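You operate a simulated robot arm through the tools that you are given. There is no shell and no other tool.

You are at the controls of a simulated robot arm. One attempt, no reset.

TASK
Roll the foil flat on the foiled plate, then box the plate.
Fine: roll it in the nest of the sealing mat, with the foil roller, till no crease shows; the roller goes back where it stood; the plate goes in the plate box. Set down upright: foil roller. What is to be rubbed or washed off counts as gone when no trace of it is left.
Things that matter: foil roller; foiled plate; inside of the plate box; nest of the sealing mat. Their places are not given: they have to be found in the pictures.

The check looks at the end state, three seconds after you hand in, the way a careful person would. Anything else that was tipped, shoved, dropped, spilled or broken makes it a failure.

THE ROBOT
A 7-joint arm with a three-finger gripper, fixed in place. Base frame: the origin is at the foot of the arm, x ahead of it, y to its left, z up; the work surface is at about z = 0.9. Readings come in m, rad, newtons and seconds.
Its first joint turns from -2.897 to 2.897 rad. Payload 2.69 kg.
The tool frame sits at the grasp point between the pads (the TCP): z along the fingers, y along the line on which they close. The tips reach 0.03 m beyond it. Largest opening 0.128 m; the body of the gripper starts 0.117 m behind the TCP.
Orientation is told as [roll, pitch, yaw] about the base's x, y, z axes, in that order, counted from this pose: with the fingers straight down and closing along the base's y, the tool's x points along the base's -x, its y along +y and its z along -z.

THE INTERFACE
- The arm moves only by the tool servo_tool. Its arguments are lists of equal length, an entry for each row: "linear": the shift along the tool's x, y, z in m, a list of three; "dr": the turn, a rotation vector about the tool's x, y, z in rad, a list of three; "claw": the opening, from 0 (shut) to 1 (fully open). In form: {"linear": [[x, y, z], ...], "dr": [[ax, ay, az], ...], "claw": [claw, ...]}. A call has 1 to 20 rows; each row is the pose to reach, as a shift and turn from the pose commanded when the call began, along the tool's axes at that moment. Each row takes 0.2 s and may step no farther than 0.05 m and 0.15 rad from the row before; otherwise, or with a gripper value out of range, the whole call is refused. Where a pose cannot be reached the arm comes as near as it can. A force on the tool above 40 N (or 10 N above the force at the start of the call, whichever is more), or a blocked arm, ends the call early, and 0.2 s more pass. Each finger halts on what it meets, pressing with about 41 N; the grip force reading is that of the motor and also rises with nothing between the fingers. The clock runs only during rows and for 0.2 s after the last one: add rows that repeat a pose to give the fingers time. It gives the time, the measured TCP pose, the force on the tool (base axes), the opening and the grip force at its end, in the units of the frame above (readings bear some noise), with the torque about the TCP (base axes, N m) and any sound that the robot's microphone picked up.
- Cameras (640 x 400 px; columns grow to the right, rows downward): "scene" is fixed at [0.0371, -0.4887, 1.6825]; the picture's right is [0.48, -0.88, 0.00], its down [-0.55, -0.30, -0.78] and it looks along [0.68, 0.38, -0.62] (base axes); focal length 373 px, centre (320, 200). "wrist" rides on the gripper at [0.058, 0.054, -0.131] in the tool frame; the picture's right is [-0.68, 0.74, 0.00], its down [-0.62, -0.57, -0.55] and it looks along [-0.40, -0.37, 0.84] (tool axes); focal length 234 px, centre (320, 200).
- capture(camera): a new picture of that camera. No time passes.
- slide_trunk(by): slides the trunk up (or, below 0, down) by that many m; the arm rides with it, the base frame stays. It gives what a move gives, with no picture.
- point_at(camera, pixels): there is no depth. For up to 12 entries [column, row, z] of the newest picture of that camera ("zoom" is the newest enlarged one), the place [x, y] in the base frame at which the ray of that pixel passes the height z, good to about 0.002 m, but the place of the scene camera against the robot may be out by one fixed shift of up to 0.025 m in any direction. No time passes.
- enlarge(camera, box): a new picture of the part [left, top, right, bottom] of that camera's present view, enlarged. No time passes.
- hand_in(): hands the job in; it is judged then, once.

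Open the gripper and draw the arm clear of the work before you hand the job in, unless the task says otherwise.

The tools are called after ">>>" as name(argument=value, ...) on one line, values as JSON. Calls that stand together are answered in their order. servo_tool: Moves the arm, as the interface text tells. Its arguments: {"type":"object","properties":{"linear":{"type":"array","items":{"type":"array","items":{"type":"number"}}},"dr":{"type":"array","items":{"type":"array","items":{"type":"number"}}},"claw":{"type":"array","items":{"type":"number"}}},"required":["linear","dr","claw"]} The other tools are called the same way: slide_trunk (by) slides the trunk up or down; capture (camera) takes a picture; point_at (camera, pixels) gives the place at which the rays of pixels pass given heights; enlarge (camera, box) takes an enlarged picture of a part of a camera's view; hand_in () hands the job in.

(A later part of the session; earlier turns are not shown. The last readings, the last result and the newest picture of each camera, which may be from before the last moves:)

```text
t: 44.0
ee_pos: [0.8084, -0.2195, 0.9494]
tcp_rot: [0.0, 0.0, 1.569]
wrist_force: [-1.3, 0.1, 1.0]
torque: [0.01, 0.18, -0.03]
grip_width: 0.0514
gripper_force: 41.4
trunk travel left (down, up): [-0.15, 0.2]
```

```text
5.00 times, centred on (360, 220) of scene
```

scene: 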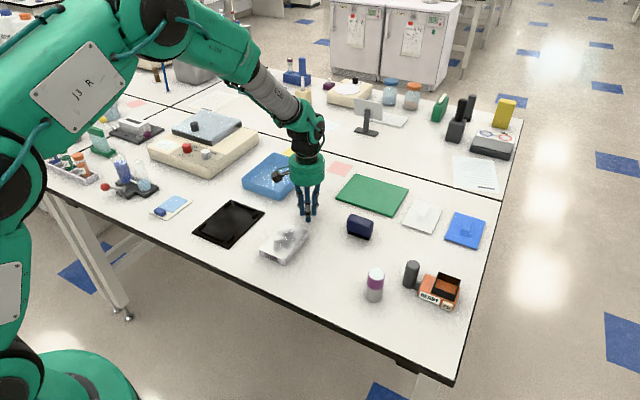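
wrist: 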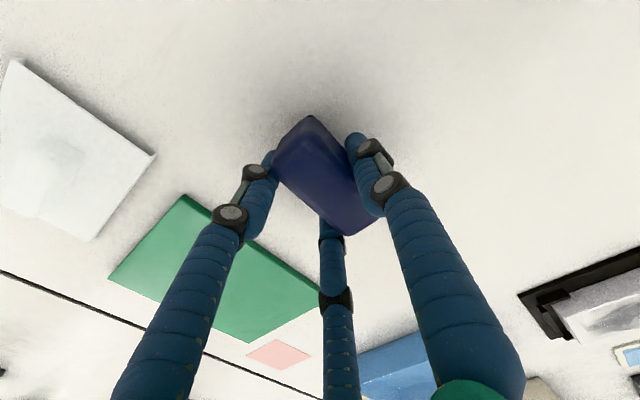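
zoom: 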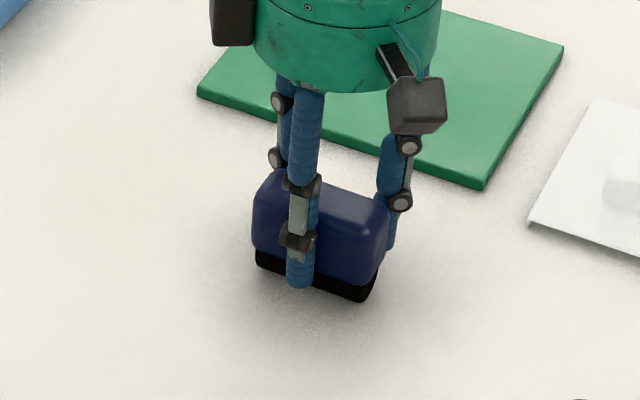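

Held at width 0.051 with 41 N; I note this pose (0.809,−0.2197,0.9494) for returning the roller. I lift it straight up 6 cm and check.

>>> servo_tool(linear=[[0, 0, -0.005], [0, 0, -0.015], [0, 0, -0.03], [0, 0, -0.045], [0, 0, -0.06], [0, 0, -0.06]], dr=[[0, 0, 0], [0, 0, 0], [0, 0, 0], [0, 0, 0], [0, 0, 0], [0, 0, 0]], claw=[0.25, 0.25, 0.25, 0.25, 0.25, 0.25])

>>> enlarge(camera="wrist", box=[220, 90, 420, 260])

>>> enlarge(camera="scene", box=[310, 160, 410, 250])

```text
t: 45.4
ee_pos: [0.8091, -0.2191, 1.0106]
tcp_rot: [0.0, 0.0, 1.571]
wrist_force: [0.1, 0.6, -2.2]
torque: [-0.02, -0.01, 0.0]
grip_width: 0.0514
gripper_force: 40.6
trunk travel left (down, up): [-0.15, 0.2]
```

```text
2.35 times, centred on (320, 175) of wrist
```

zoom: 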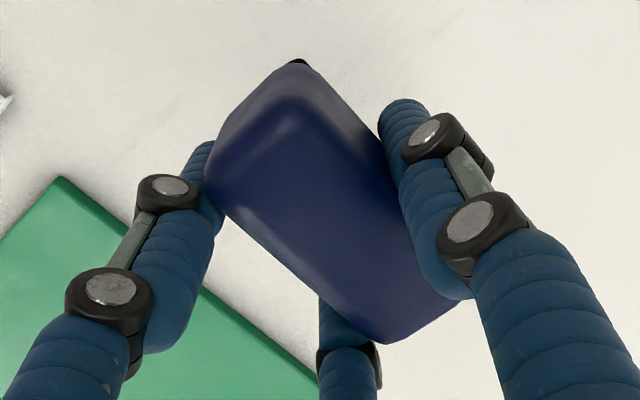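

```text
4.44 times, centred on (360, 205) of scene
```

zoom: 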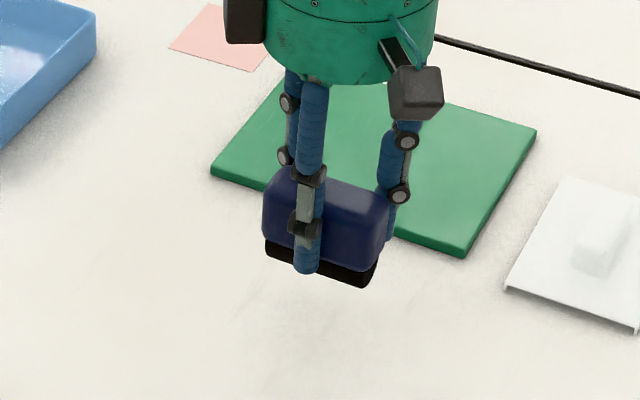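

The roller is held upright (about 2.2 N weight). I carry it over the plate to roller centre ≈(0.66,0.142), staying about 3.5 cm above the foil.

>>> servo_tool(linear=[[-0.04, 0.0156, 0], [-0.08, 0.0312, 0], [-0.12, 0.0469, 0], [-0.16, 0.0625, 0], [-0.2, 0.078, 0], [-0.24, 0.0937, 0], [-0.28, 0.109, 0], [-0.32, 0.125, 0], [-0.35, 0.136, 0], [-0.3621, 0.1406, 0], [-0.3621, 0.1406, 0]], dr=[[0, 0, 0], [0, 0, 0], [0, 0, 0], [0, 0, 0], [0, 0, 0], [0, 0, 0], [0, 0, 0], [0, 0, 0], [0, 0, 0], [0, 0, 0], [0, 0, 0]], claw=[0.25, 0.25, 0.25, 0.25, 0.25, 0.25, 0.25, 0.25, 0.25, 0.25, 0.25])

>>> capture(camera="wrist")

>>> enlarge(camera="scene", box=[170, 150, 290, 260])

```text
t: 47.8
ee_pos: [0.6682, 0.143, 1.0122]
tcp_rot: [-0.001, 0.002, 1.572]
wrist_force: [0.2, -0.2, -0.6]
torque: [0.01, 0.01, -0.03]
grip_width: 0.0515
gripper_force: 40.4
trunk travel left (down, up): [-0.15, 0.2]
```

```text
taken
```

wrist: 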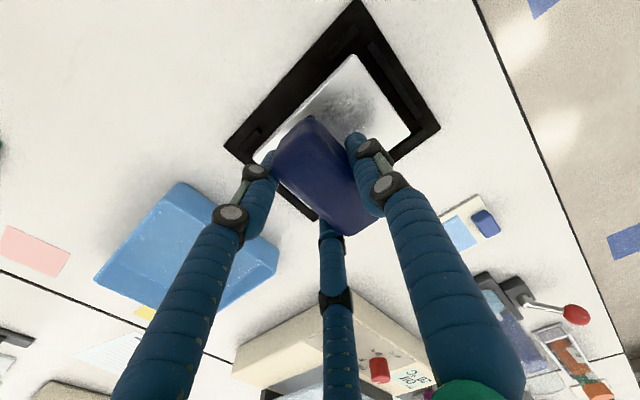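

```text
3.64 times, centred on (230, 205) of scene
```

zoom: 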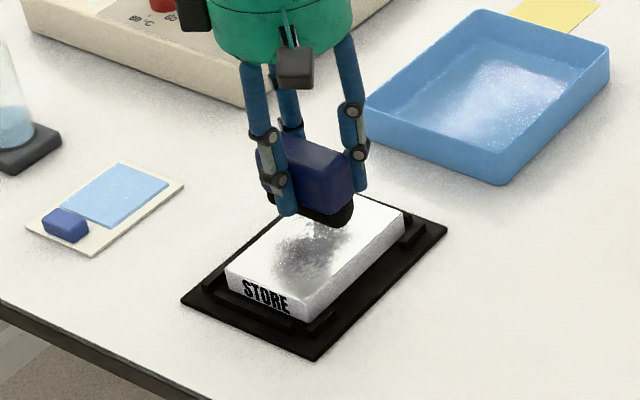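

The roller is above the plate. I descend to about 3 mm above the foil.

>>> servo_tool(linear=[[0, 0, 0.012], [0, 0, 0.024], [0, 0, 0.031], [0, 0, 0.034], [0, 0, 0.034]], dr=[[0, 0, 0], [0, 0, 0], [0, 0, 0], [0, 0, 0], [0, 0, 0]], claw=[0.25, 0.25, 0.25, 0.25, 0.25])

>>> enlarge(camera="scene", box=[170, 150, 290, 260])

```text
t: 49.0
ee_pos: [0.6674, 0.1426, 0.98]
tcp_rot: [-0.003, 0.0, 1.57]
wrist_force: [-9.2, -0.3, 27.6]
torque: [-0.05, 0.86, 0.03]
grip_width: 0.0515
gripper_force: 40.5
trunk travel left (down, up): [-0.15, 0.2]
```

```text
3.64 times, centred on (230, 205) of scene
```

zoom: 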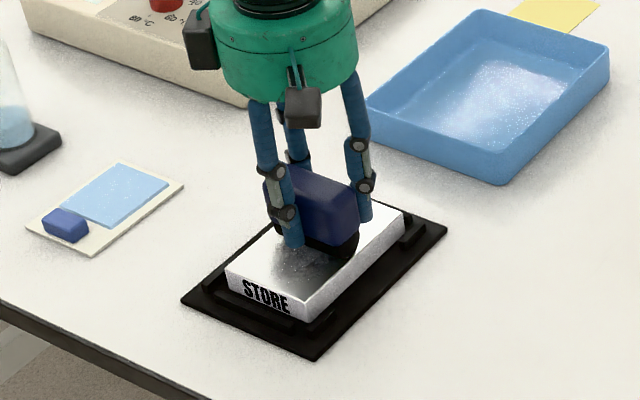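

The roller already presses the foil with 27.6 N at z 0.980. I ease off 1.5 mm to about 14 N and make a first stroke along x, watching forces.

>>> servo_tool(linear=[[0, 0, -0.0015], [0, 0.008, -0.0015], [0, 0.018, -0.0015], [0, 0.028, -0.0015], [0, 0.038, -0.0015], [0, 0.046, -0.0015], [0, 0.052, -0.0015], [0, 0.052, -0.0015]], dr=[[0, 0, 0], [0, 0, 0], [0, 0, 0], [0, 0, 0], [0, 0, 0], [0, 0, 0], [0, 0, 0], [0, 0, 0]], claw=[0.25, 0.25, 0.25, 0.25, 0.25, 0.25, 0.25, 0.25])

>>> enlarge(camera="scene", box=[170, 150, 290, 260])

>>> capture(camera="wrist")

```text
t: 50.8
ee_pos: [0.6159, 0.1427, 0.9801]
tcp_rot: [-0.001, -0.001, 1.57]
wrist_force: [9.2, 0.9, 14.8]
torque: [0.08, -0.19, -0.04]
grip_width: 0.0516
gripper_force: 41.1
trunk travel left (down, up): [-0.15, 0.2]
```

```text
3.64 times, centred on (230, 205) of scene
```

zoom: 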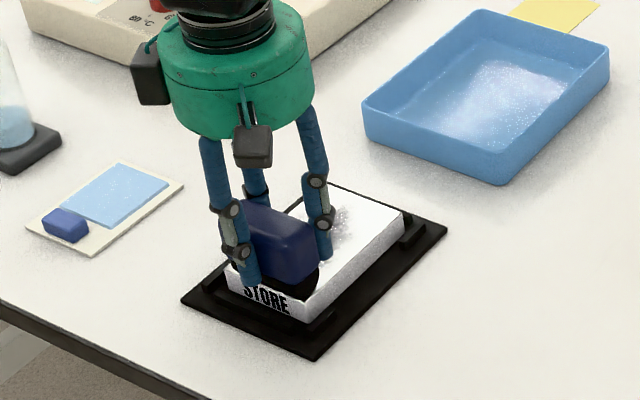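

```text
taken
```

wrist: 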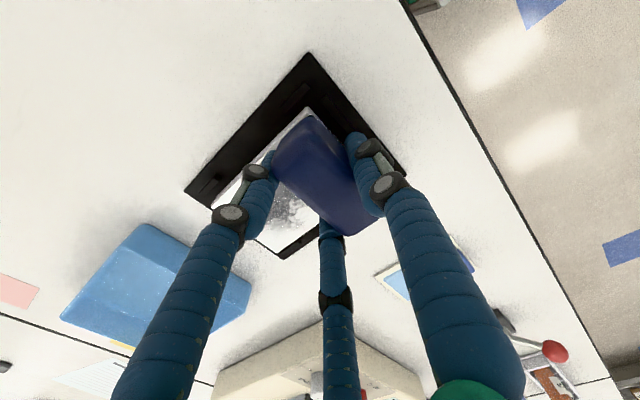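

The crease under the stroke is being smoothed (force 14.8 N, drag 9 N). I roll back toward +x over the full crease length up to roller x≈0.715.

>>> servo_tool(linear=[[0, -0.008, 0], [0, -0.018, 0], [0, -0.028, 0], [0, -0.038, 0], [0, -0.048, 0], [0, -0.058, 0], [0, -0.068, 0], [0, -0.078, 0], [0, -0.088, 0], [0, -0.098, 0], [0, -0.106, 0], [0, -0.106, 0]], dr=[[0, 0, 0], [0, 0, 0], [0, 0, 0], [0, 0, 0], [0, 0, 0], [0, 0, 0], [0, 0, 0], [0, 0, 0], [0, 0, 0], [0, 0, 0], [0, 0, 0], [0, 0, 0]], claw=[0.25, 0.25, 0.25, 0.25, 0.25, 0.25, 0.25, 0.25, 0.25, 0.25, 0.25, 0.25])

>>> enlarge(camera="scene", box=[170, 150, 290, 260])

>>> capture(camera="wrist")

```text
t: 51.2
ee_pos: [0.6169, 0.1421, 0.9792]
tcp_rot: [0.006, 0.003, 1.57]
wrist_force: [-14.6, -0.8, 21.5]
torque: [0.16, 0.63, 0.1]
grip_width: 0.0513
gripper_force: 40.8
trunk travel left (down, up): [-0.15, 0.2]
stopped in row 2: the force on the tool passed its limit at 49 N (the readings are from after the stop); the commanded pose is now the measured one
```

```text
3.64 times, centred on (230, 205) of scene
```

zoom: 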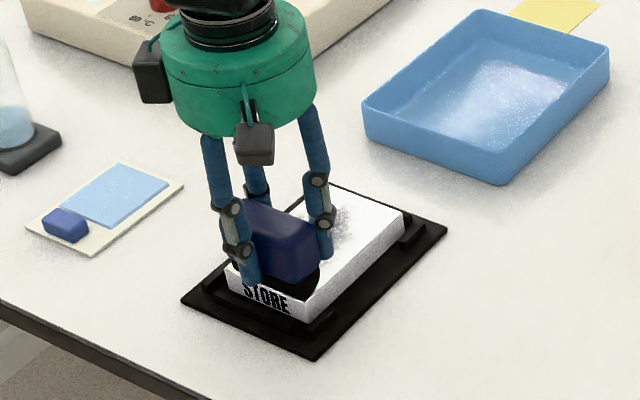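

```text
taken
```

wrist: 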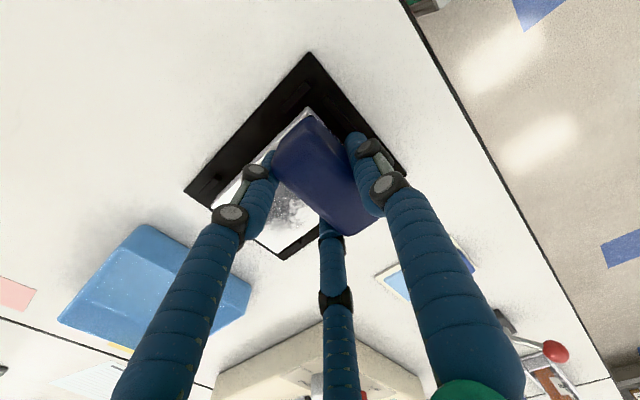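

The reversal spiked to 49 N and stopped. I lift by 1.2 mm to lighten the contact and check the force before continuing.

>>> servo_tool(linear=[[0, 0, -0.0012], [0, 0, -0.0012]], dr=[[0, 0, 0], [0, 0, 0]], claw=[0.25, 0.25])

>>> enlarge(camera="scene", box=[190, 170, 270, 240])

```text
t: 51.8
ee_pos: [0.6185, 0.1421, 0.9801]
tcp_rot: [0.009, 0.001, 1.57]
wrist_force: [-7.2, 1.6, 7.3]
torque: [0.18, 0.27, 0.07]
grip_width: 0.0515
gripper_force: 40.7
trunk travel left (down, up): [-0.15, 0.2]
```

```text
5.71 times, centred on (230, 205) of scene
```

zoom: 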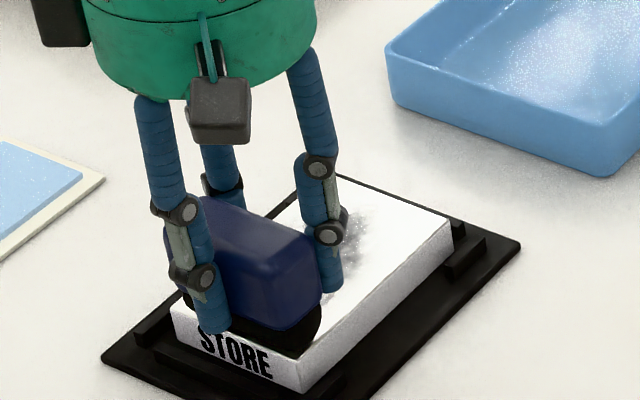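

Contact is now lighter (7 N). Pushing toward +x seems to dig in, so I'll stroke only toward −x; I lift the roller 3 cm and straighten the small roll tilt, then look at the plate.

>>> servo_tool(linear=[[0, 0, -0.005], [0, 0, -0.02], [0, 0, -0.04], [0, 0, -0.06], [0, 0, -0.06]], dr=[[0, 0, 0], [0, 0, 0], [0, 0, 0], [0, 0, 0], [0, 0, 0]], claw=[0.25, 0.25, 0.25, 0.25, 0.25])

>>> capture(camera="wrist")

>>> enlarge(camera="scene", box=[180, 160, 280, 250])

```text
t: 53.0
ee_pos: [0.6186, 0.1432, 1.0392]
tcp_rot: [0.01, 0.002, 1.571]
wrist_force: [0.2, -0.7, -1.0]
torque: [-0.02, -0.02, 0.0]
grip_width: 0.0512
gripper_force: 41.4
trunk travel left (down, up): [-0.15, 0.2]
```

```text
taken
```

wrist: 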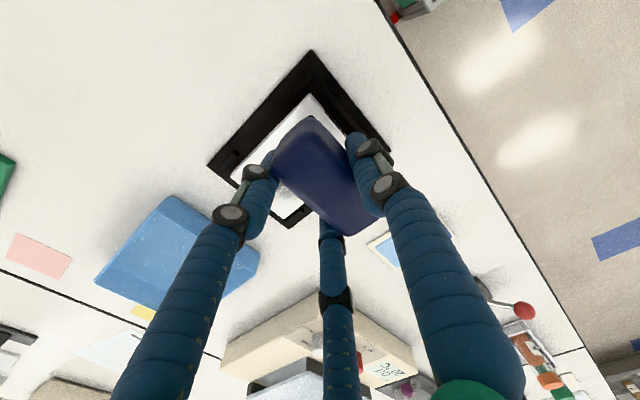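

```text
4.44 times, centred on (230, 205) of scene
```

zoom: 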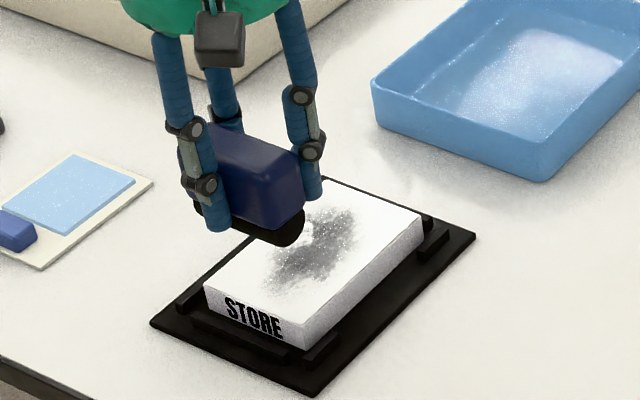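

>>> enlarge(camera="scene", box=[205, 195, 265, 240])

```text
8.89 times, centred on (235, 218) of scene
```

zoom: 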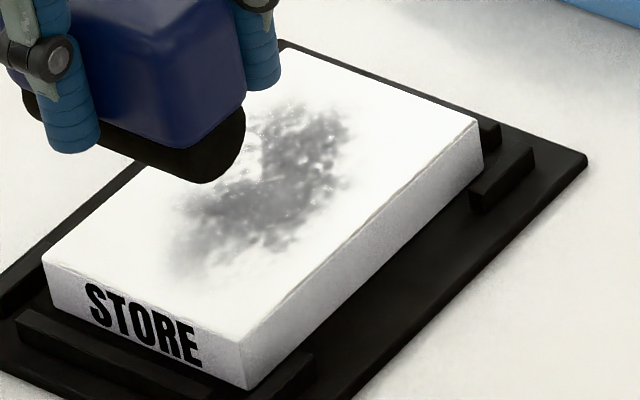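

The swept part near the STORE end is lighter than the rest, so rolling works but needs several passes. I straighten the tilt (0.01 rad) and move back in the air to the +x end of the creases, then look.

>>> servo_tool(linear=[[0, -0.04, 0], [0, -0.08, 0], [0, -0.095, 0], [0, -0.095, 0]], dr=[[0.005, 0, 0], [0.01, 0, 0], [0.01, 0, 0], [0.01, 0, 0]], claw=[0.25, 0.25, 0.25, 0.25])

>>> capture(camera="wrist")

>>> enlarge(camera="wrist", box=[240, 0, 480, 180])

>>> enlarge(camera="scene", box=[205, 185, 265, 240])

```text
t: 54.0
ee_pos: [0.7107, 0.1411, 1.038]
tcp_rot: [-0.001, 0.001, 1.571]
wrist_force: [-0.9, -0.1, -1.9]
torque: [0.01, 0.03, 0.0]
grip_width: 0.0511
gripper_force: 40.7
trunk travel left (down, up): [-0.15, 0.2]
```

```text
taken
```

wrist: 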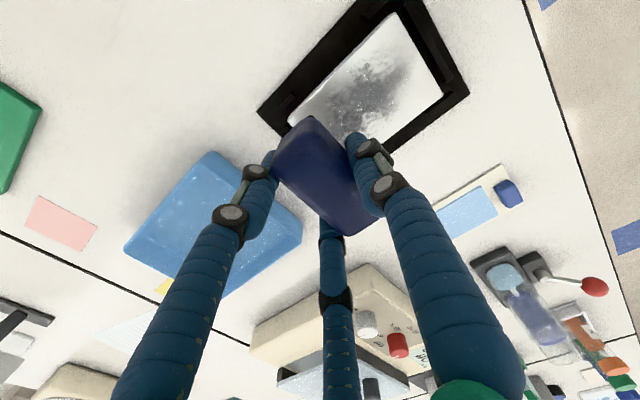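

```text
2.22 times, centred on (360, 90) of wrist
```

zoom: 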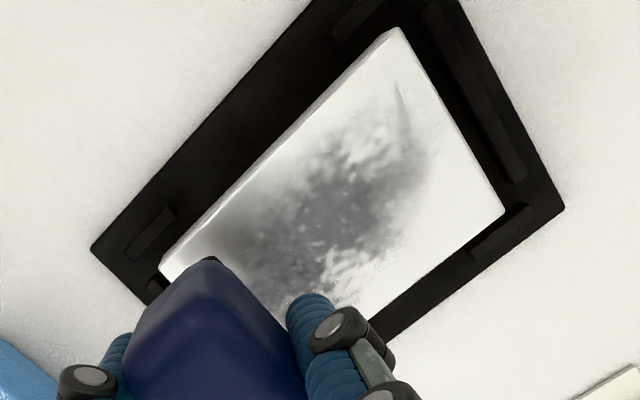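

```text
7.27 times, centred on (235, 212) of scene
```

zoom: 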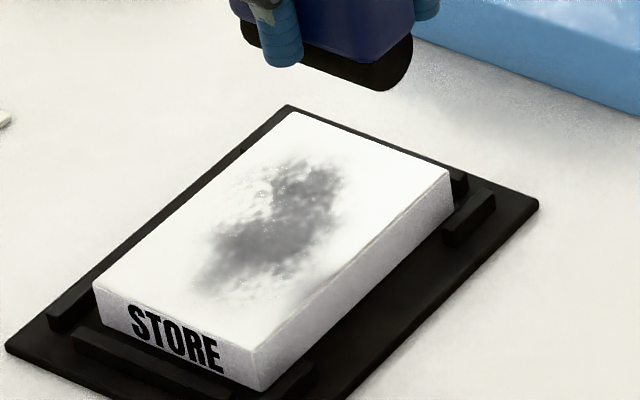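

The tilt is corrected and the plate is clear in view; darker creases remain across x≈0.63–0.70. I lower the roller at x≈0.702 to light contact.

>>> servo_tool(linear=[[0, 0, 0.025], [0, 0, 0.045], [0, 0, 0.055], [0, 0, 0.058], [0, 0, 0.0595], [0, 0, 0.0595]], dr=[[0, 0, 0], [0, 0, 0], [0, 0, 0], [0, 0, 0], [0, 0, 0], [0, 0, 0]], claw=[0.25, 0.25, 0.25, 0.25, 0.25, 0.25])

>>> enlarge(camera="scene", box=[180, 160, 280, 250])

```text
t: 55.4
ee_pos: [0.7149, 0.144, 0.9808]
tcp_rot: [-0.005, 0.001, 1.571]
wrist_force: [-0.2, 1.8, 14.4]
torque: [0.09, 0.32, -0.03]
grip_width: 0.0514
gripper_force: 41.4
trunk travel left (down, up): [-0.15, 0.2]
```

```text
4.44 times, centred on (230, 205) of scene
```

zoom: 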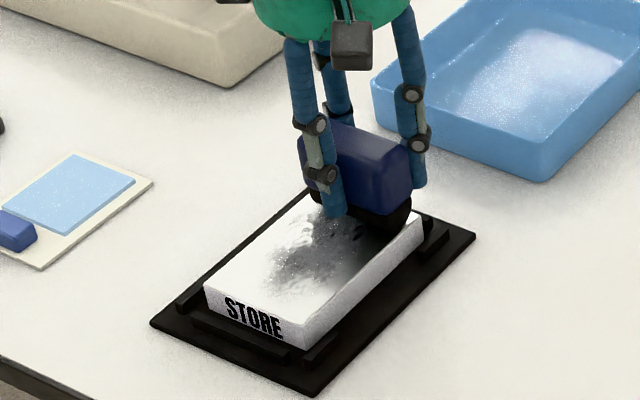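

Contact at 14.4 N at roller x≈0.706. I stroke toward −x by 10 cm and lift off at the end.

>>> servo_tool(linear=[[0, 0.008, 0], [0, 0.018, 0], [0, 0.028, 0], [0, 0.038, 0], [0, 0.048, 0], [0, 0.058, 0], [0, 0.068, 0], [0, 0.078, 0], [0, 0.088, 0], [0, 0.096, 0], [0, 0.1, 0], [0, 0.1, -0.01], [0, 0.1, -0.03], [0, 0.1, -0.05]], dr=[[0, 0, 0], [0, 0, 0], [0, 0, 0], [0, 0, 0], [0, 0, 0], [0, 0, 0], [0, 0, 0], [0, 0, 0], [0, 0, 0], [0, 0, 0], [0, 0, 0], [0, 0, 0], [0, 0, 0], [0, 0, 0]], claw=[0.25, 0.25, 0.25, 0.25, 0.25, 0.25, 0.25, 0.25, 0.25, 0.25, 0.25, 0.25, 0.25, 0.25])

>>> enlarge(camera="scene", box=[205, 185, 265, 240])

```text
t: 58.4
ee_pos: [0.6121, 0.1426, 1.0262]
tcp_rot: [0.001, 0.003, 1.57]
wrist_force: [-0.7, -0.5, -1.6]
torque: [0.02, 0.0, 0.0]
grip_width: 0.0514
gripper_force: 41.7
trunk travel left (down, up): [-0.15, 0.2]
```

```text
7.27 times, centred on (235, 212) of scene
```

zoom: 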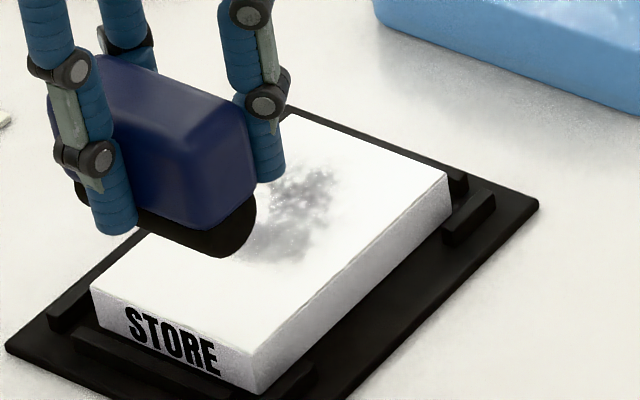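

The creases are clearly fading over the whole stroke. I run a full cycle: return in the air, lower, stroke −x again, lift.

>>> servo_tool(linear=[[0, -0.045, 0], [0, -0.09, 0], [0, -0.1, 0.01], [0, -0.1, 0.035], [0, -0.1, 0.047], [0, -0.1, 0.05], [0, -0.1, 0.0505], [0, -0.09, 0.0505], [0, -0.08, 0.0505], [0, -0.07, 0.0505], [0, -0.06, 0.0505], [0, -0.05, 0.0505], [0, -0.04, 0.0505], [0, -0.03, 0.0505], [0, -0.02, 0.0505], [0, -0.01, 0.0505], [0, 0, 0.0505], [0, 0, 0.04], [0, 0, 0.015], [0, 0, 0]], dr=[[0, 0, 0], [0, 0, 0], [0, 0, 0], [0, 0, 0], [0, 0, 0], [0, 0, 0], [0, 0, 0], [0, 0, 0], [0, 0, 0], [0, 0, 0], [0, 0, 0], [0, 0, 0], [0, 0, 0], [0, 0, 0], [0, 0, 0], [0, 0, 0], [0, 0, 0], [0, 0, 0], [0, 0, 0], [0, 0, 0]], claw=[0.25, 0.25, 0.25, 0.25, 0.25, 0.25, 0.25, 0.25, 0.25, 0.25, 0.25, 0.25, 0.25, 0.25, 0.25, 0.25, 0.25, 0.25, 0.25, 0.25])

>>> enlarge(camera="scene", box=[205, 185, 265, 240])

```text
t: 62.6
ee_pos: [0.6117, 0.1425, 1.0291]
tcp_rot: [-0.001, 0.003, 1.571]
wrist_force: [-0.3, 0.7, -2.2]
torque: [-0.03, -0.05, -0.01]
grip_width: 0.0511
gripper_force: 40.5
trunk travel left (down, up): [-0.15, 0.2]
```

```text
7.27 times, centred on (235, 212) of scene
```

zoom: 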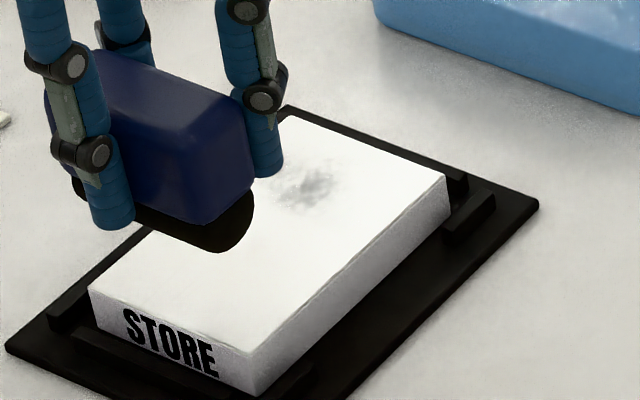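

Only a faint patch remains near (305,190) in the zoom. I repeat the cycle.

>>> servo_tool(linear=[[0, -0.045, 0], [0, -0.09, 0], [0, -0.1, 0.01], [0, -0.1, 0.035], [0, -0.1, 0.047], [0, -0.1, 0.05], [0, -0.1, 0.0507], [0, -0.09, 0.0507], [0, -0.08, 0.0507], [0, -0.07, 0.0507], [0, -0.06, 0.0507], [0, -0.05, 0.0507], [0, -0.04, 0.0507], [0, -0.03, 0.0507], [0, -0.02, 0.0507], [0, -0.01, 0.0507], [0, 0, 0.0507], [0, 0, 0.04], [0, 0, 0.015], [0, 0, 0]], dr=[[0, 0, 0], [0, 0, 0], [0, 0, 0], [0, 0, 0], [0, 0, 0], [0, 0, 0], [0, 0, 0], [0, 0, 0], [0, 0, 0], [0, 0, 0], [0, 0, 0], [0, 0, 0], [0, 0, 0], [0, 0, 0], [0, 0, 0], [0, 0, 0], [0, 0, 0], [0, 0, 0], [0, 0, 0], [0, 0, 0]], claw=[0.25, 0.25, 0.25, 0.25, 0.25, 0.25, 0.25, 0.25, 0.25, 0.25, 0.25, 0.25, 0.25, 0.25, 0.25, 0.25, 0.25, 0.25, 0.25, 0.25])

>>> enlarge(camera="scene", box=[205, 185, 265, 240])

```text
t: 66.8
ee_pos: [0.6154, 0.1426, 1.029]
tcp_rot: [0.0, 0.002, 1.571]
wrist_force: [-0.3, -0.4, -1.1]
torque: [-0.01, -0.02, -0.01]
grip_width: 0.0515
gripper_force: 41.3
trunk travel left (down, up): [-0.15, 0.2]
```

```text
7.27 times, centred on (235, 212) of scene
```

zoom: 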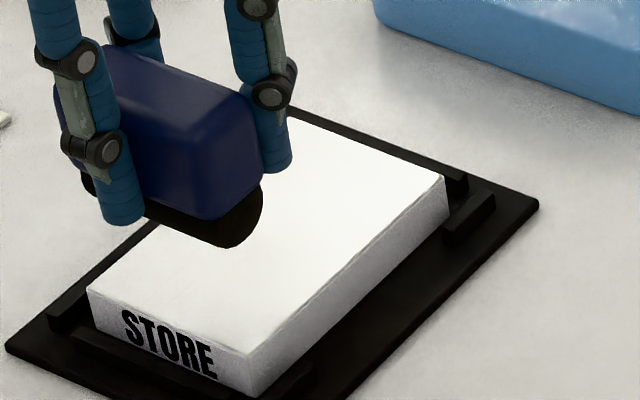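

The visible foil now looks clean. I lift and move aside (+x, −y) so both cameras can inspect the whole plate.

>>> servo_tool(linear=[[0, -0.03, -0.02], [0.03, -0.06, -0.03], [0.06, -0.09, -0.03], [0.09, -0.12, -0.03], [0.1, -0.13, -0.03], [0.1, -0.13, -0.03]], dr=[[0, 0, 0], [0, 0, 0], [0, 0, 0], [0, 0, 0], [0, 0, 0], [0, 0, 0]], claw=[0.25, 0.25, 0.25, 0.25, 0.25, 0.25])

>>> capture(camera="wrist")

>>> enlarge(camera="scene", box=[205, 190, 265, 240])

>>> enlarge(camera="wrist", box=[300, 0, 540, 180])

```text
t: 68.2
ee_pos: [0.7432, 0.0404, 1.0592]
tcp_rot: [0.0, 0.001, 1.571]
wrist_force: [-0.2, 0.0, -1.4]
torque: [-0.04, -0.06, -0.05]
grip_width: 0.0512
gripper_force: 40.9
trunk travel left (down, up): [-0.15, 0.2]
```

```text
taken
```

wrist: 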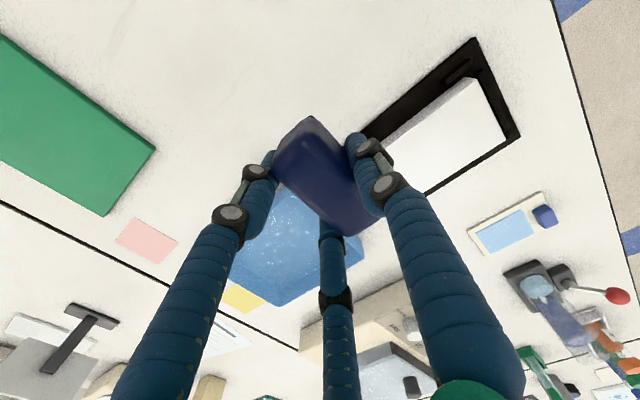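

```text
8.00 times, centred on (235, 215) of scene
```

zoom: 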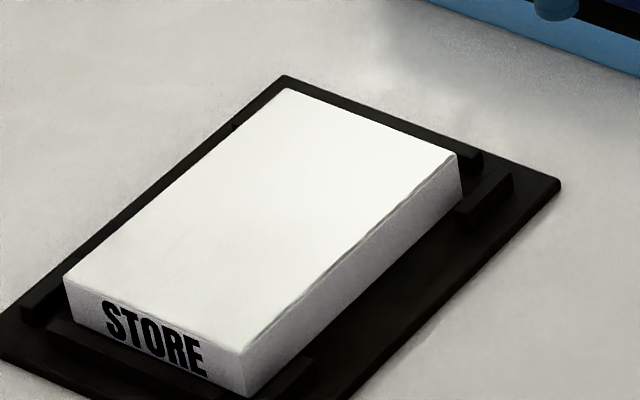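

```text
2.22 times, centred on (420, 90) of wrist
```

zoom: 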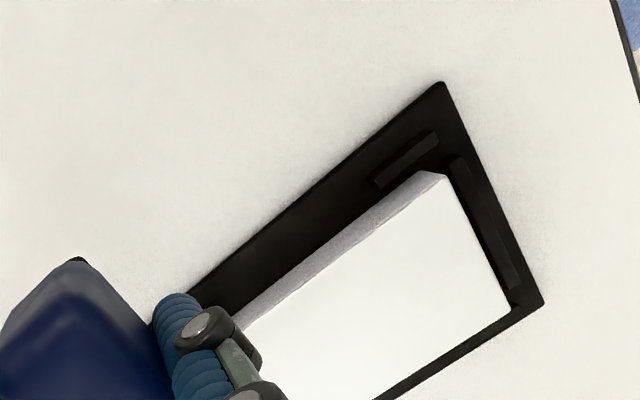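

The foil looks uniformly white. I zoom further to check for faint leftovers.

>>> enlarge(camera="scene", box=[213, 198, 253, 225])

>>> enlarge(camera="scene", box=[210, 212, 245, 236])

>>> enlarge(camera="wrist", box=[385, 75, 515, 175])

```text
14.81 times, centred on (233, 212) of scene
```

zoom: 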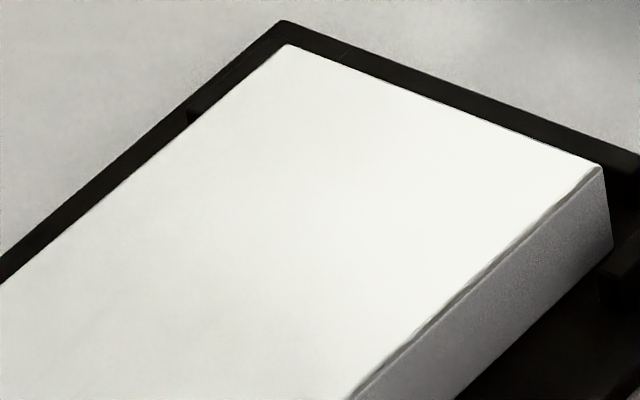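

```text
16.00 times, centred on (228, 224) of scene
```

zoom: 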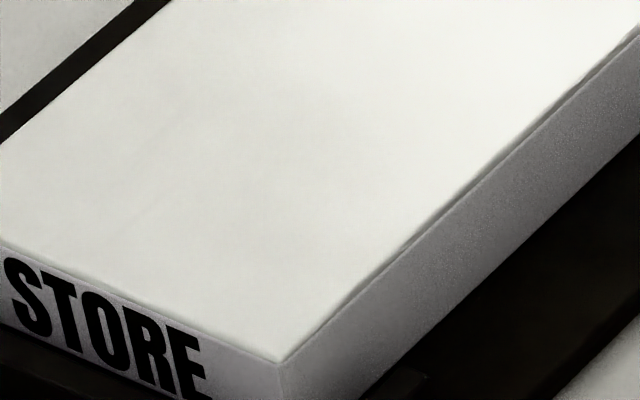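

```text
4.00 times, centred on (450, 125) of wrist
```

zoom: 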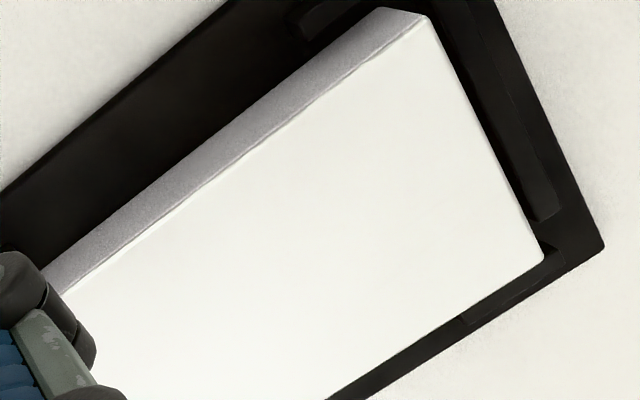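

It looks clean everywhere. I get the plate's present position from this zoom for the later pick-up and to plan one last insurance pass.

>>> point_at(camera="zoom", pixels=[[428, 15, 0.93], [543, 258, 0.93], [60, 293, 0.93], [375, 10, 0.909], [455, 30, 0.915], [562, 205, 0.915]])

```text
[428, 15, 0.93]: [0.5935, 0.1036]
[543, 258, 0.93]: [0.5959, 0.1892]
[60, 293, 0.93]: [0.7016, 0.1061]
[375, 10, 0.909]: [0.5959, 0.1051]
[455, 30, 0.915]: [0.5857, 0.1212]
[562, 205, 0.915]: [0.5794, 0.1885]
```

Plate now lies at x≈0.5945–0.7215, y≈0.104–0.189, still within the ribs. I make one last insurance stroke shifted 3 mm in +y.

>>> servo_tool(linear=[[-0.04, 0.01, 0], [-0.08, 0.02, 0], [-0.103, 0.03, 0.015], [-0.103, 0.03, 0.05], [-0.103, 0.03, 0.07], [-0.103, 0.03, 0.078], [-0.103, 0.03, 0.0805], [-0.103, 0.04, 0.0806], [-0.103, 0.05, 0.0806], [-0.103, 0.06, 0.0806], [-0.103, 0.07, 0.0806], [-0.103, 0.08, 0.0806], [-0.103, 0.09, 0.0806], [-0.103, 0.1, 0.0806], [-0.103, 0.11, 0.0806], [-0.103, 0.12, 0.0806], [-0.103, 0.13, 0.0806], [-0.103, 0.135, 0.0806], [-0.103, 0.135, 0.06], [-0.103, 0.135, 0.03]], dr=[[0, 0, 0], [0, 0, 0], [0, 0, 0], [0, 0, 0], [0, 0, 0], [0, 0, 0], [0, 0, 0], [0, 0, 0], [0, 0, 0], [0, 0, 0], [0, 0, 0], [0, 0, 0], [0, 0, 0], [0, 0, 0], [0, 0, 0], [0, 0, 0], [0, 0, 0], [0, 0, 0], [0, 0, 0], [0, 0, 0]], claw=[0.25, 0.25, 0.25, 0.25, 0.25, 0.25, 0.25, 0.25, 0.25, 0.25, 0.25, 0.25, 0.25, 0.25, 0.25, 0.25, 0.25, 0.25, 0.25, 0.25])

>>> enlarge(camera="scene", box=[190, 170, 290, 245])

```text
t: 72.4
ee_pos: [0.6085, 0.1461, 1.0282]
tcp_rot: [0.002, 0.002, 1.57]
wrist_force: [0.0, 0.6, -1.6]
torque: [-0.03, -0.07, -0.01]
grip_width: 0.0516
gripper_force: 41.2
trunk travel left (down, up): [-0.15, 0.2]
```

```text
5.33 times, centred on (240, 208) of scene
```

zoom: 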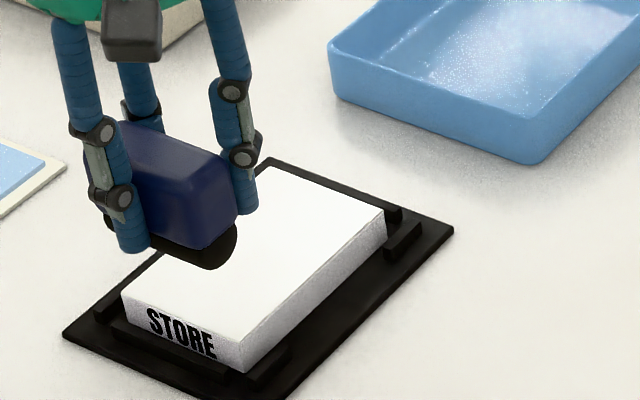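

Done with rolling. Before returning the roller I check whether it shifted in the hand, comparing with the earlier crop.

>>> enlarge(camera="wrist", box=[220, 90, 420, 260])

>>> enlarge(camera="scene", box=[190, 175, 250, 225])

```text
2.35 times, centred on (320, 175) of wrist
```

zoom: 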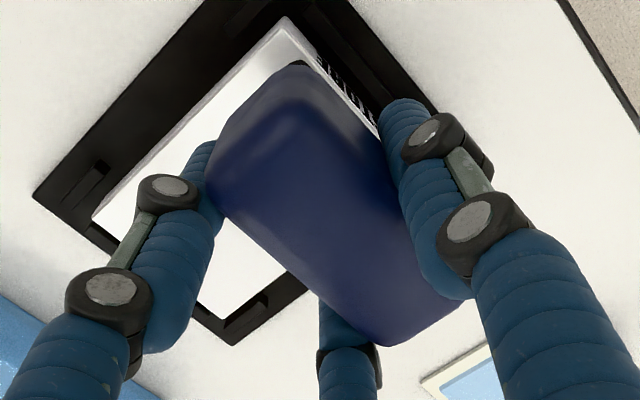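

```text
8.00 times, centred on (220, 200) of scene
```

zoom: 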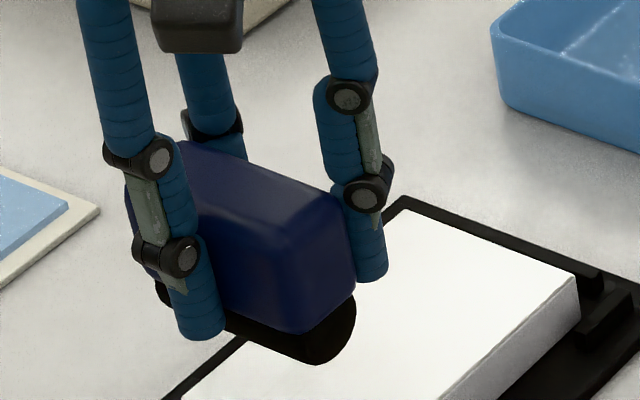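

The roller sits in the hand as before. I carry it back above its original spot (TCP ≈(0.809,−0.2197)).

>>> servo_tool(linear=[[0.03, -0.016, -0.005], [0.068, -0.037, -0.005], [0.106, -0.058, -0.005], [0.144, -0.079, -0.005], [0.182, -0.1, -0.005], [0.22, -0.121, -0.005], [0.258, -0.142, -0.005], [0.296, -0.163, -0.005], [0.334, -0.183, -0.005], [0.36, -0.197, -0.005], [0.3658, -0.2005, 0], [0.3658, -0.2005, 0]], dr=[[0, 0, 0], [0, 0, 0], [0, 0, 0], [0, 0, 0], [0, 0, 0], [0, 0, 0], [0, 0, 0], [0, 0, 0], [0, 0, 0], [0, 0, 0], [0, 0, 0], [0, 0, 0]], claw=[0.25, 0.25, 0.25, 0.25, 0.25, 0.25, 0.25, 0.25, 0.25, 0.25, 0.25, 0.25])

>>> servo_tool(linear=[[0, 0, 0]], dr=[[0, 0, 0]], claw=[0.25])

>>> enlarge(camera="scene", box=[310, 180, 410, 260])

```text
t: 75.0
ee_pos: [0.81, -0.2213, 1.0288]
tcp_rot: [0.0, 0.002, 1.572]
wrist_force: [0.3, 0.1, -1.0]
torque: [0.02, 0.01, 0.0]
grip_width: 0.0511
gripper_force: 41.4
trunk travel left (down, up): [-0.15, 0.2]
```

```text
t: 75.4
ee_pos: [0.8102, -0.2209, 1.029]
tcp_rot: [0.002, 0.002, 1.569]
wrist_force: [-0.5, -0.5, -1.6]
torque: [-0.02, -0.04, 0.02]
grip_width: 0.0511
gripper_force: 41.2
trunk travel left (down, up): [-0.15, 0.2]
```

```text
5.00 times, centred on (360, 220) of scene
```

zoom: 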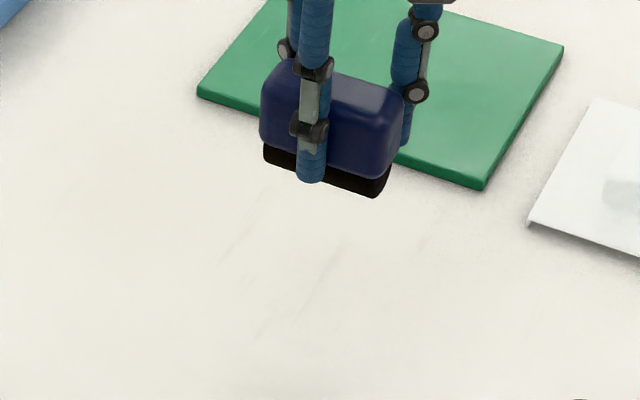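

I lower the roller to about 3 mm above the table, then feel for contact.

>>> servo_tool(linear=[[-0.0013, 0.001, 0.03], [-0.0013, 0.001, 0.055], [-0.0013, 0.001, 0.07], [-0.0013, 0.001, 0.076], [-0.0013, 0.001, 0.078], [-0.0013, 0.001, 0.078]], dr=[[0, 0, 0], [0, 0, 0], [0, 0, 0], [0, 0, 0], [0, 0, 0], [0, 0, 0]], claw=[0.25, 0.25, 0.25, 0.25, 0.25, 0.25])

>>> enlarge(camera="scene", box=[310, 180, 410, 260])

```text
t: 76.8
ee_pos: [0.81, -0.219, 0.9495]
tcp_rot: [0.002, 0.002, 1.572]
wrist_force: [-0.2, -0.7, -1.8]
torque: [0.01, -0.01, 0.02]
grip_width: 0.0514
gripper_force: 40.9
trunk travel left (down, up): [-0.15, 0.2]
```

```text
5.00 times, centred on (360, 220) of scene
```

zoom: 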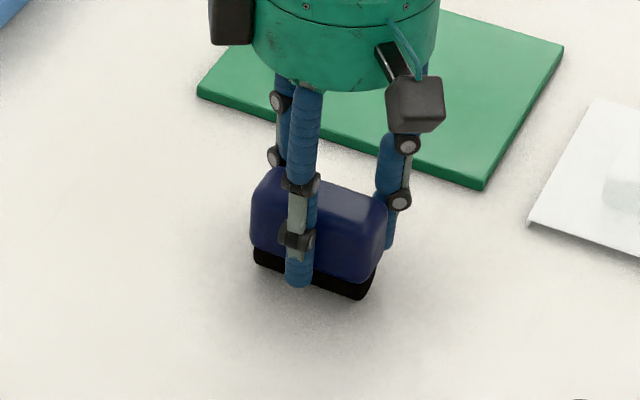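

Same picture as at grasp and only the weight is felt. I lower another 1–2 mm until it touches.

>>> servo_tool(linear=[[0, 0, 0.001], [0, 0, 0.001]], dr=[[0, 0, 0], [0, 0, 0]], claw=[0.25, 0.25])

```text
t: 77.4
ee_pos: [0.8096, -0.219, 0.9494]
tcp_rot: [-0.001, 0.002, 1.571]
wrist_force: [-1.5, -1.4, 1.6]
torque: [0.12, 0.12, 0.06]
grip_width: 0.0513
gripper_force: 41.7
trunk travel left (down, up): [-0.15, 0.2]
```

The roller now rests on the table. I open the fingers gently.

>>> servo_tool(linear=[[0, 0, 0], [0, 0, 0], [0, 0, 0], [0, 0, 0], [0, 0, 0], [0, 0, 0]], dr=[[0, 0, 0], [0, 0, 0], [0, 0, 0], [0, 0, 0], [0, 0, 0], [0, 0, 0]], claw=[0.4, 0.45, 0.55, 0.7, 0.85, 0.9])

>>> capture(camera="wrist")

>>> enlarge(camera="scene", box=[310, 180, 410, 260])

```text
t: 78.8
ee_pos: [0.8089, -0.2188, 0.9491]
tcp_rot: [0.001, 0.003, 1.571]
wrist_force: [-0.1, -1.0, -0.5]
torque: [0.03, -0.02, -0.02]
grip_width: 0.1154
gripper_force: 0.0
trunk travel left (down, up): [-0.15, 0.2]
```

```text
taken
```

wrist: 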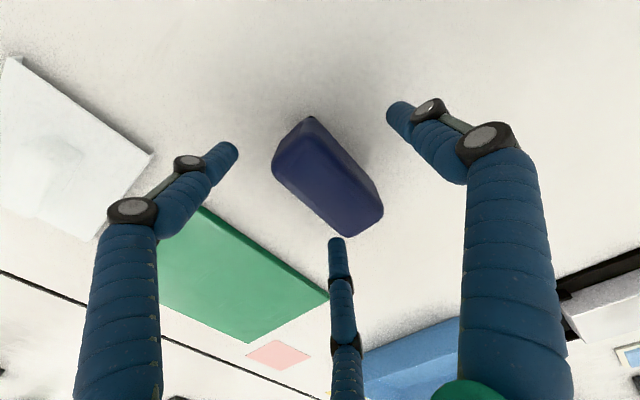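

```text
5.00 times, centred on (360, 220) of scene
```

zoom: 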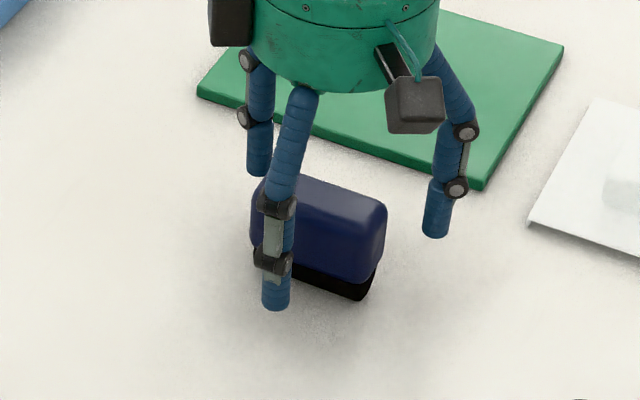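

The roller stands upright and free. I lift straight up, fully open, and compare its place with the first picture.

>>> servo_tool(linear=[[0, 0, -0.03], [0, 0, -0.07], [0, 0, -0.1], [0, 0, -0.1]], dr=[[0, 0, 0], [0, 0, 0], [0, 0, 0], [0, 0, 0]], claw=[0.95, 1, 1, 1])

>>> enlarge(camera="scene", box=[328, 205, 392, 245])

```text
t: 79.8
ee_pos: [0.8082, -0.2211, 1.0522]
tcp_rot: [0.0, 0.003, 1.571]
wrist_force: [-0.6, 0.1, 0.0]
torque: [-0.03, -0.03, 0.0]
grip_width: 0.1279
gripper_force: 0.0
trunk travel left (down, up): [-0.15, 0.2]
```

```text
10.00 times, centred on (360, 225) of scene
```

zoom: 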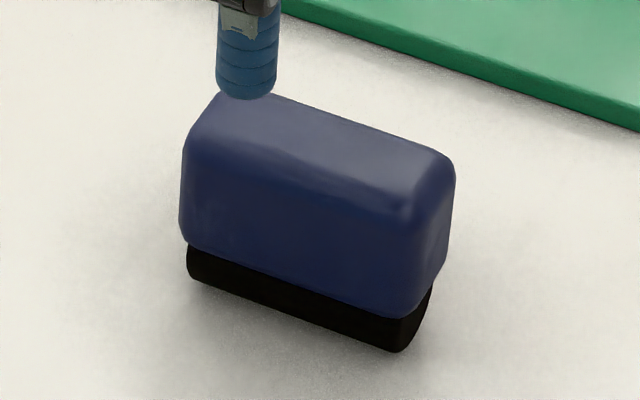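

The roller is back exactly where it stood (matches the first picture within a pixel). I turn the hand back to yaw 0 while moving above the plate (TCP ≈(0.658,0.128)).

>>> servo_tool(linear=[[-0.0317, 0.0136, 0], [-0.0634, 0.0273, 0], [-0.0951, 0.0409, 0], [-0.1268, 0.0545, 0], [-0.1586, 0.0682, 0], [-0.1903, 0.0818, 0], [-0.222, 0.0955, 0], [-0.2537, 0.109, 0], [-0.2855, 0.1227, 0], [-0.3172, 0.1364, 0], [-0.349, 0.15, 0], [-0.349, 0.15, 0]], dr=[[0, 0, 0.1428], [0, 0, 0.2856], [0, 0, 0.4284], [0, 0, 0.5712], [0, 0, 0.714], [0, 0, 0.8568], [0, 0, 0.9996], [0, 0, 1.1424], [0, 0, 1.2852], [0, 0, 1.428], [0, 0, 1.5708], [0, 0, 1.5708]], claw=[1, 1, 1, 1, 1, 1, 1, 1, 1, 1, 1, 1])

>>> servo_tool(linear=[[0, 0, 0.03], [0, 0, 0.06], [0, 0, 0.06]], dr=[[0, 0, 0], [0, 0, 0], [0, 0, 0]], claw=[1, 1, 1])

>>> capture(camera="wrist")

>>> enlarge(camera="wrist", box=[160, 15, 500, 225])

```text
t: 82.4
ee_pos: [0.6588, 0.1303, 1.051]
tcp_rot: [-0.001, -0.001, -0.002]
wrist_force: [0.6, -0.9, 0.5]
torque: [-0.07, 0.0, 0.05]
grip_width: 0.1279
gripper_force: 0.0
trunk travel left (down, up): [-0.15, 0.2]
```

```text
t: 83.2
ee_pos: [0.6596, 0.1306, 0.9876]
tcp_rot: [0.0, -0.001, 0.0]
wrist_force: [-0.3, 0.4, -1.4]
torque: [-0.03, 0.05, 0.0]
grip_width: 0.1278
gripper_force: 0.0
trunk travel left (down, up): [-0.15, 0.2]
```

```text
taken
```

wrist: 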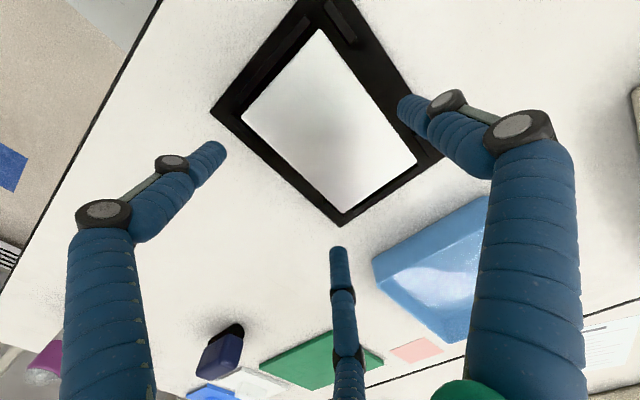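

```text
1.88 times, centred on (330, 120) of wrist
```

zoom: 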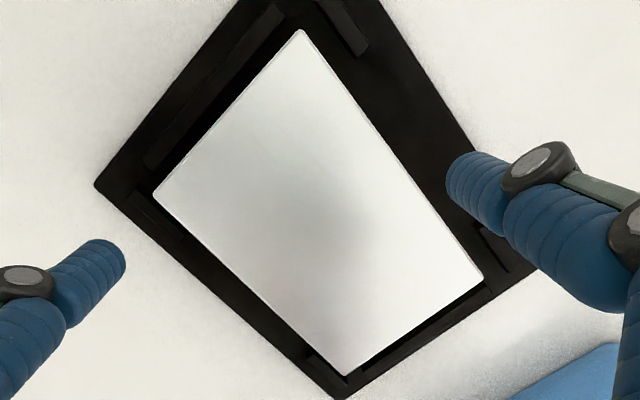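

The foil is smooth (only the hand's shading shows). I measure the plate's corners now.

>>> point_at(camera="zoom", pixels=[[302, 30, 0.93], [484, 278, 0.93], [347, 376, 0.93], [153, 192, 0.93], [302, 30, 0.926], [484, 278, 0.926], [347, 376, 0.926], [153, 192, 0.926]])

```text
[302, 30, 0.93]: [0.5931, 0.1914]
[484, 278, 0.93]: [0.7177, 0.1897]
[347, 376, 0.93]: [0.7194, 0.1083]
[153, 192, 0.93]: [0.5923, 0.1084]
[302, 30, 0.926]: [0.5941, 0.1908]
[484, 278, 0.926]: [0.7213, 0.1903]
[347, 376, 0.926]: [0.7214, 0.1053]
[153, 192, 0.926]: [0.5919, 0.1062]
```

Plate centre is ≈(0.656,0.149), top ≈0.930. I shift −3.5 mm in x and descend so the tips go just past the plate's top edge, then check force.

>>> servo_tool(linear=[[0.0035, 0, 0.015], [0.0035, 0, 0.03], [0.0035, 0, 0.04], [0.0035, 0, 0.045], [0.0035, 0, 0.045]], dr=[[0, 0, 0], [0, 0, 0], [0, 0, 0], [0, 0, 0], [0, 0, 0]], claw=[1, 1, 1, 1, 1])

>>> capture(camera="wrist")

>>> enlarge(camera="scene", box=[180, 165, 290, 250])

```text
t: 84.4
ee_pos: [0.6558, 0.1304, 0.9449]
tcp_rot: [-0.003, -0.001, 0.0]
wrist_force: [0.5, -0.5, 0.2]
torque: [-0.02, 0.04, 0.01]
grip_width: 0.1279
gripper_force: 0.1
trunk travel left (down, up): [-0.15, 0.2]
```

```text
taken
```

wrist: 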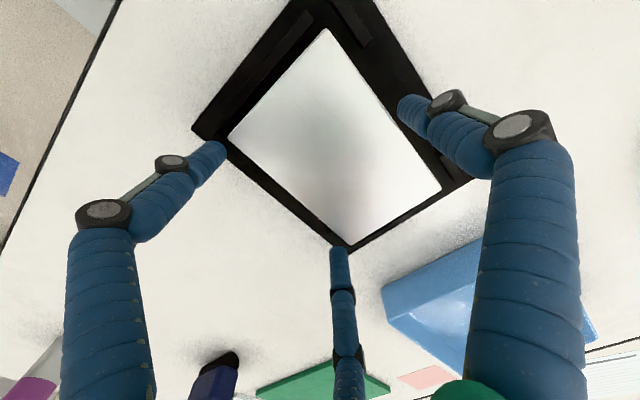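

```text
4.71 times, centred on (235, 208) of scene
```

zoom: 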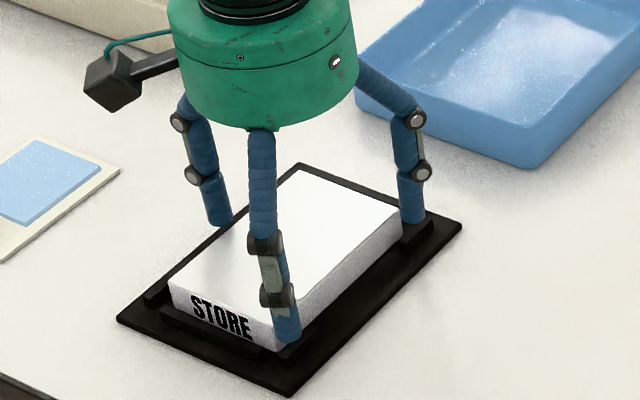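

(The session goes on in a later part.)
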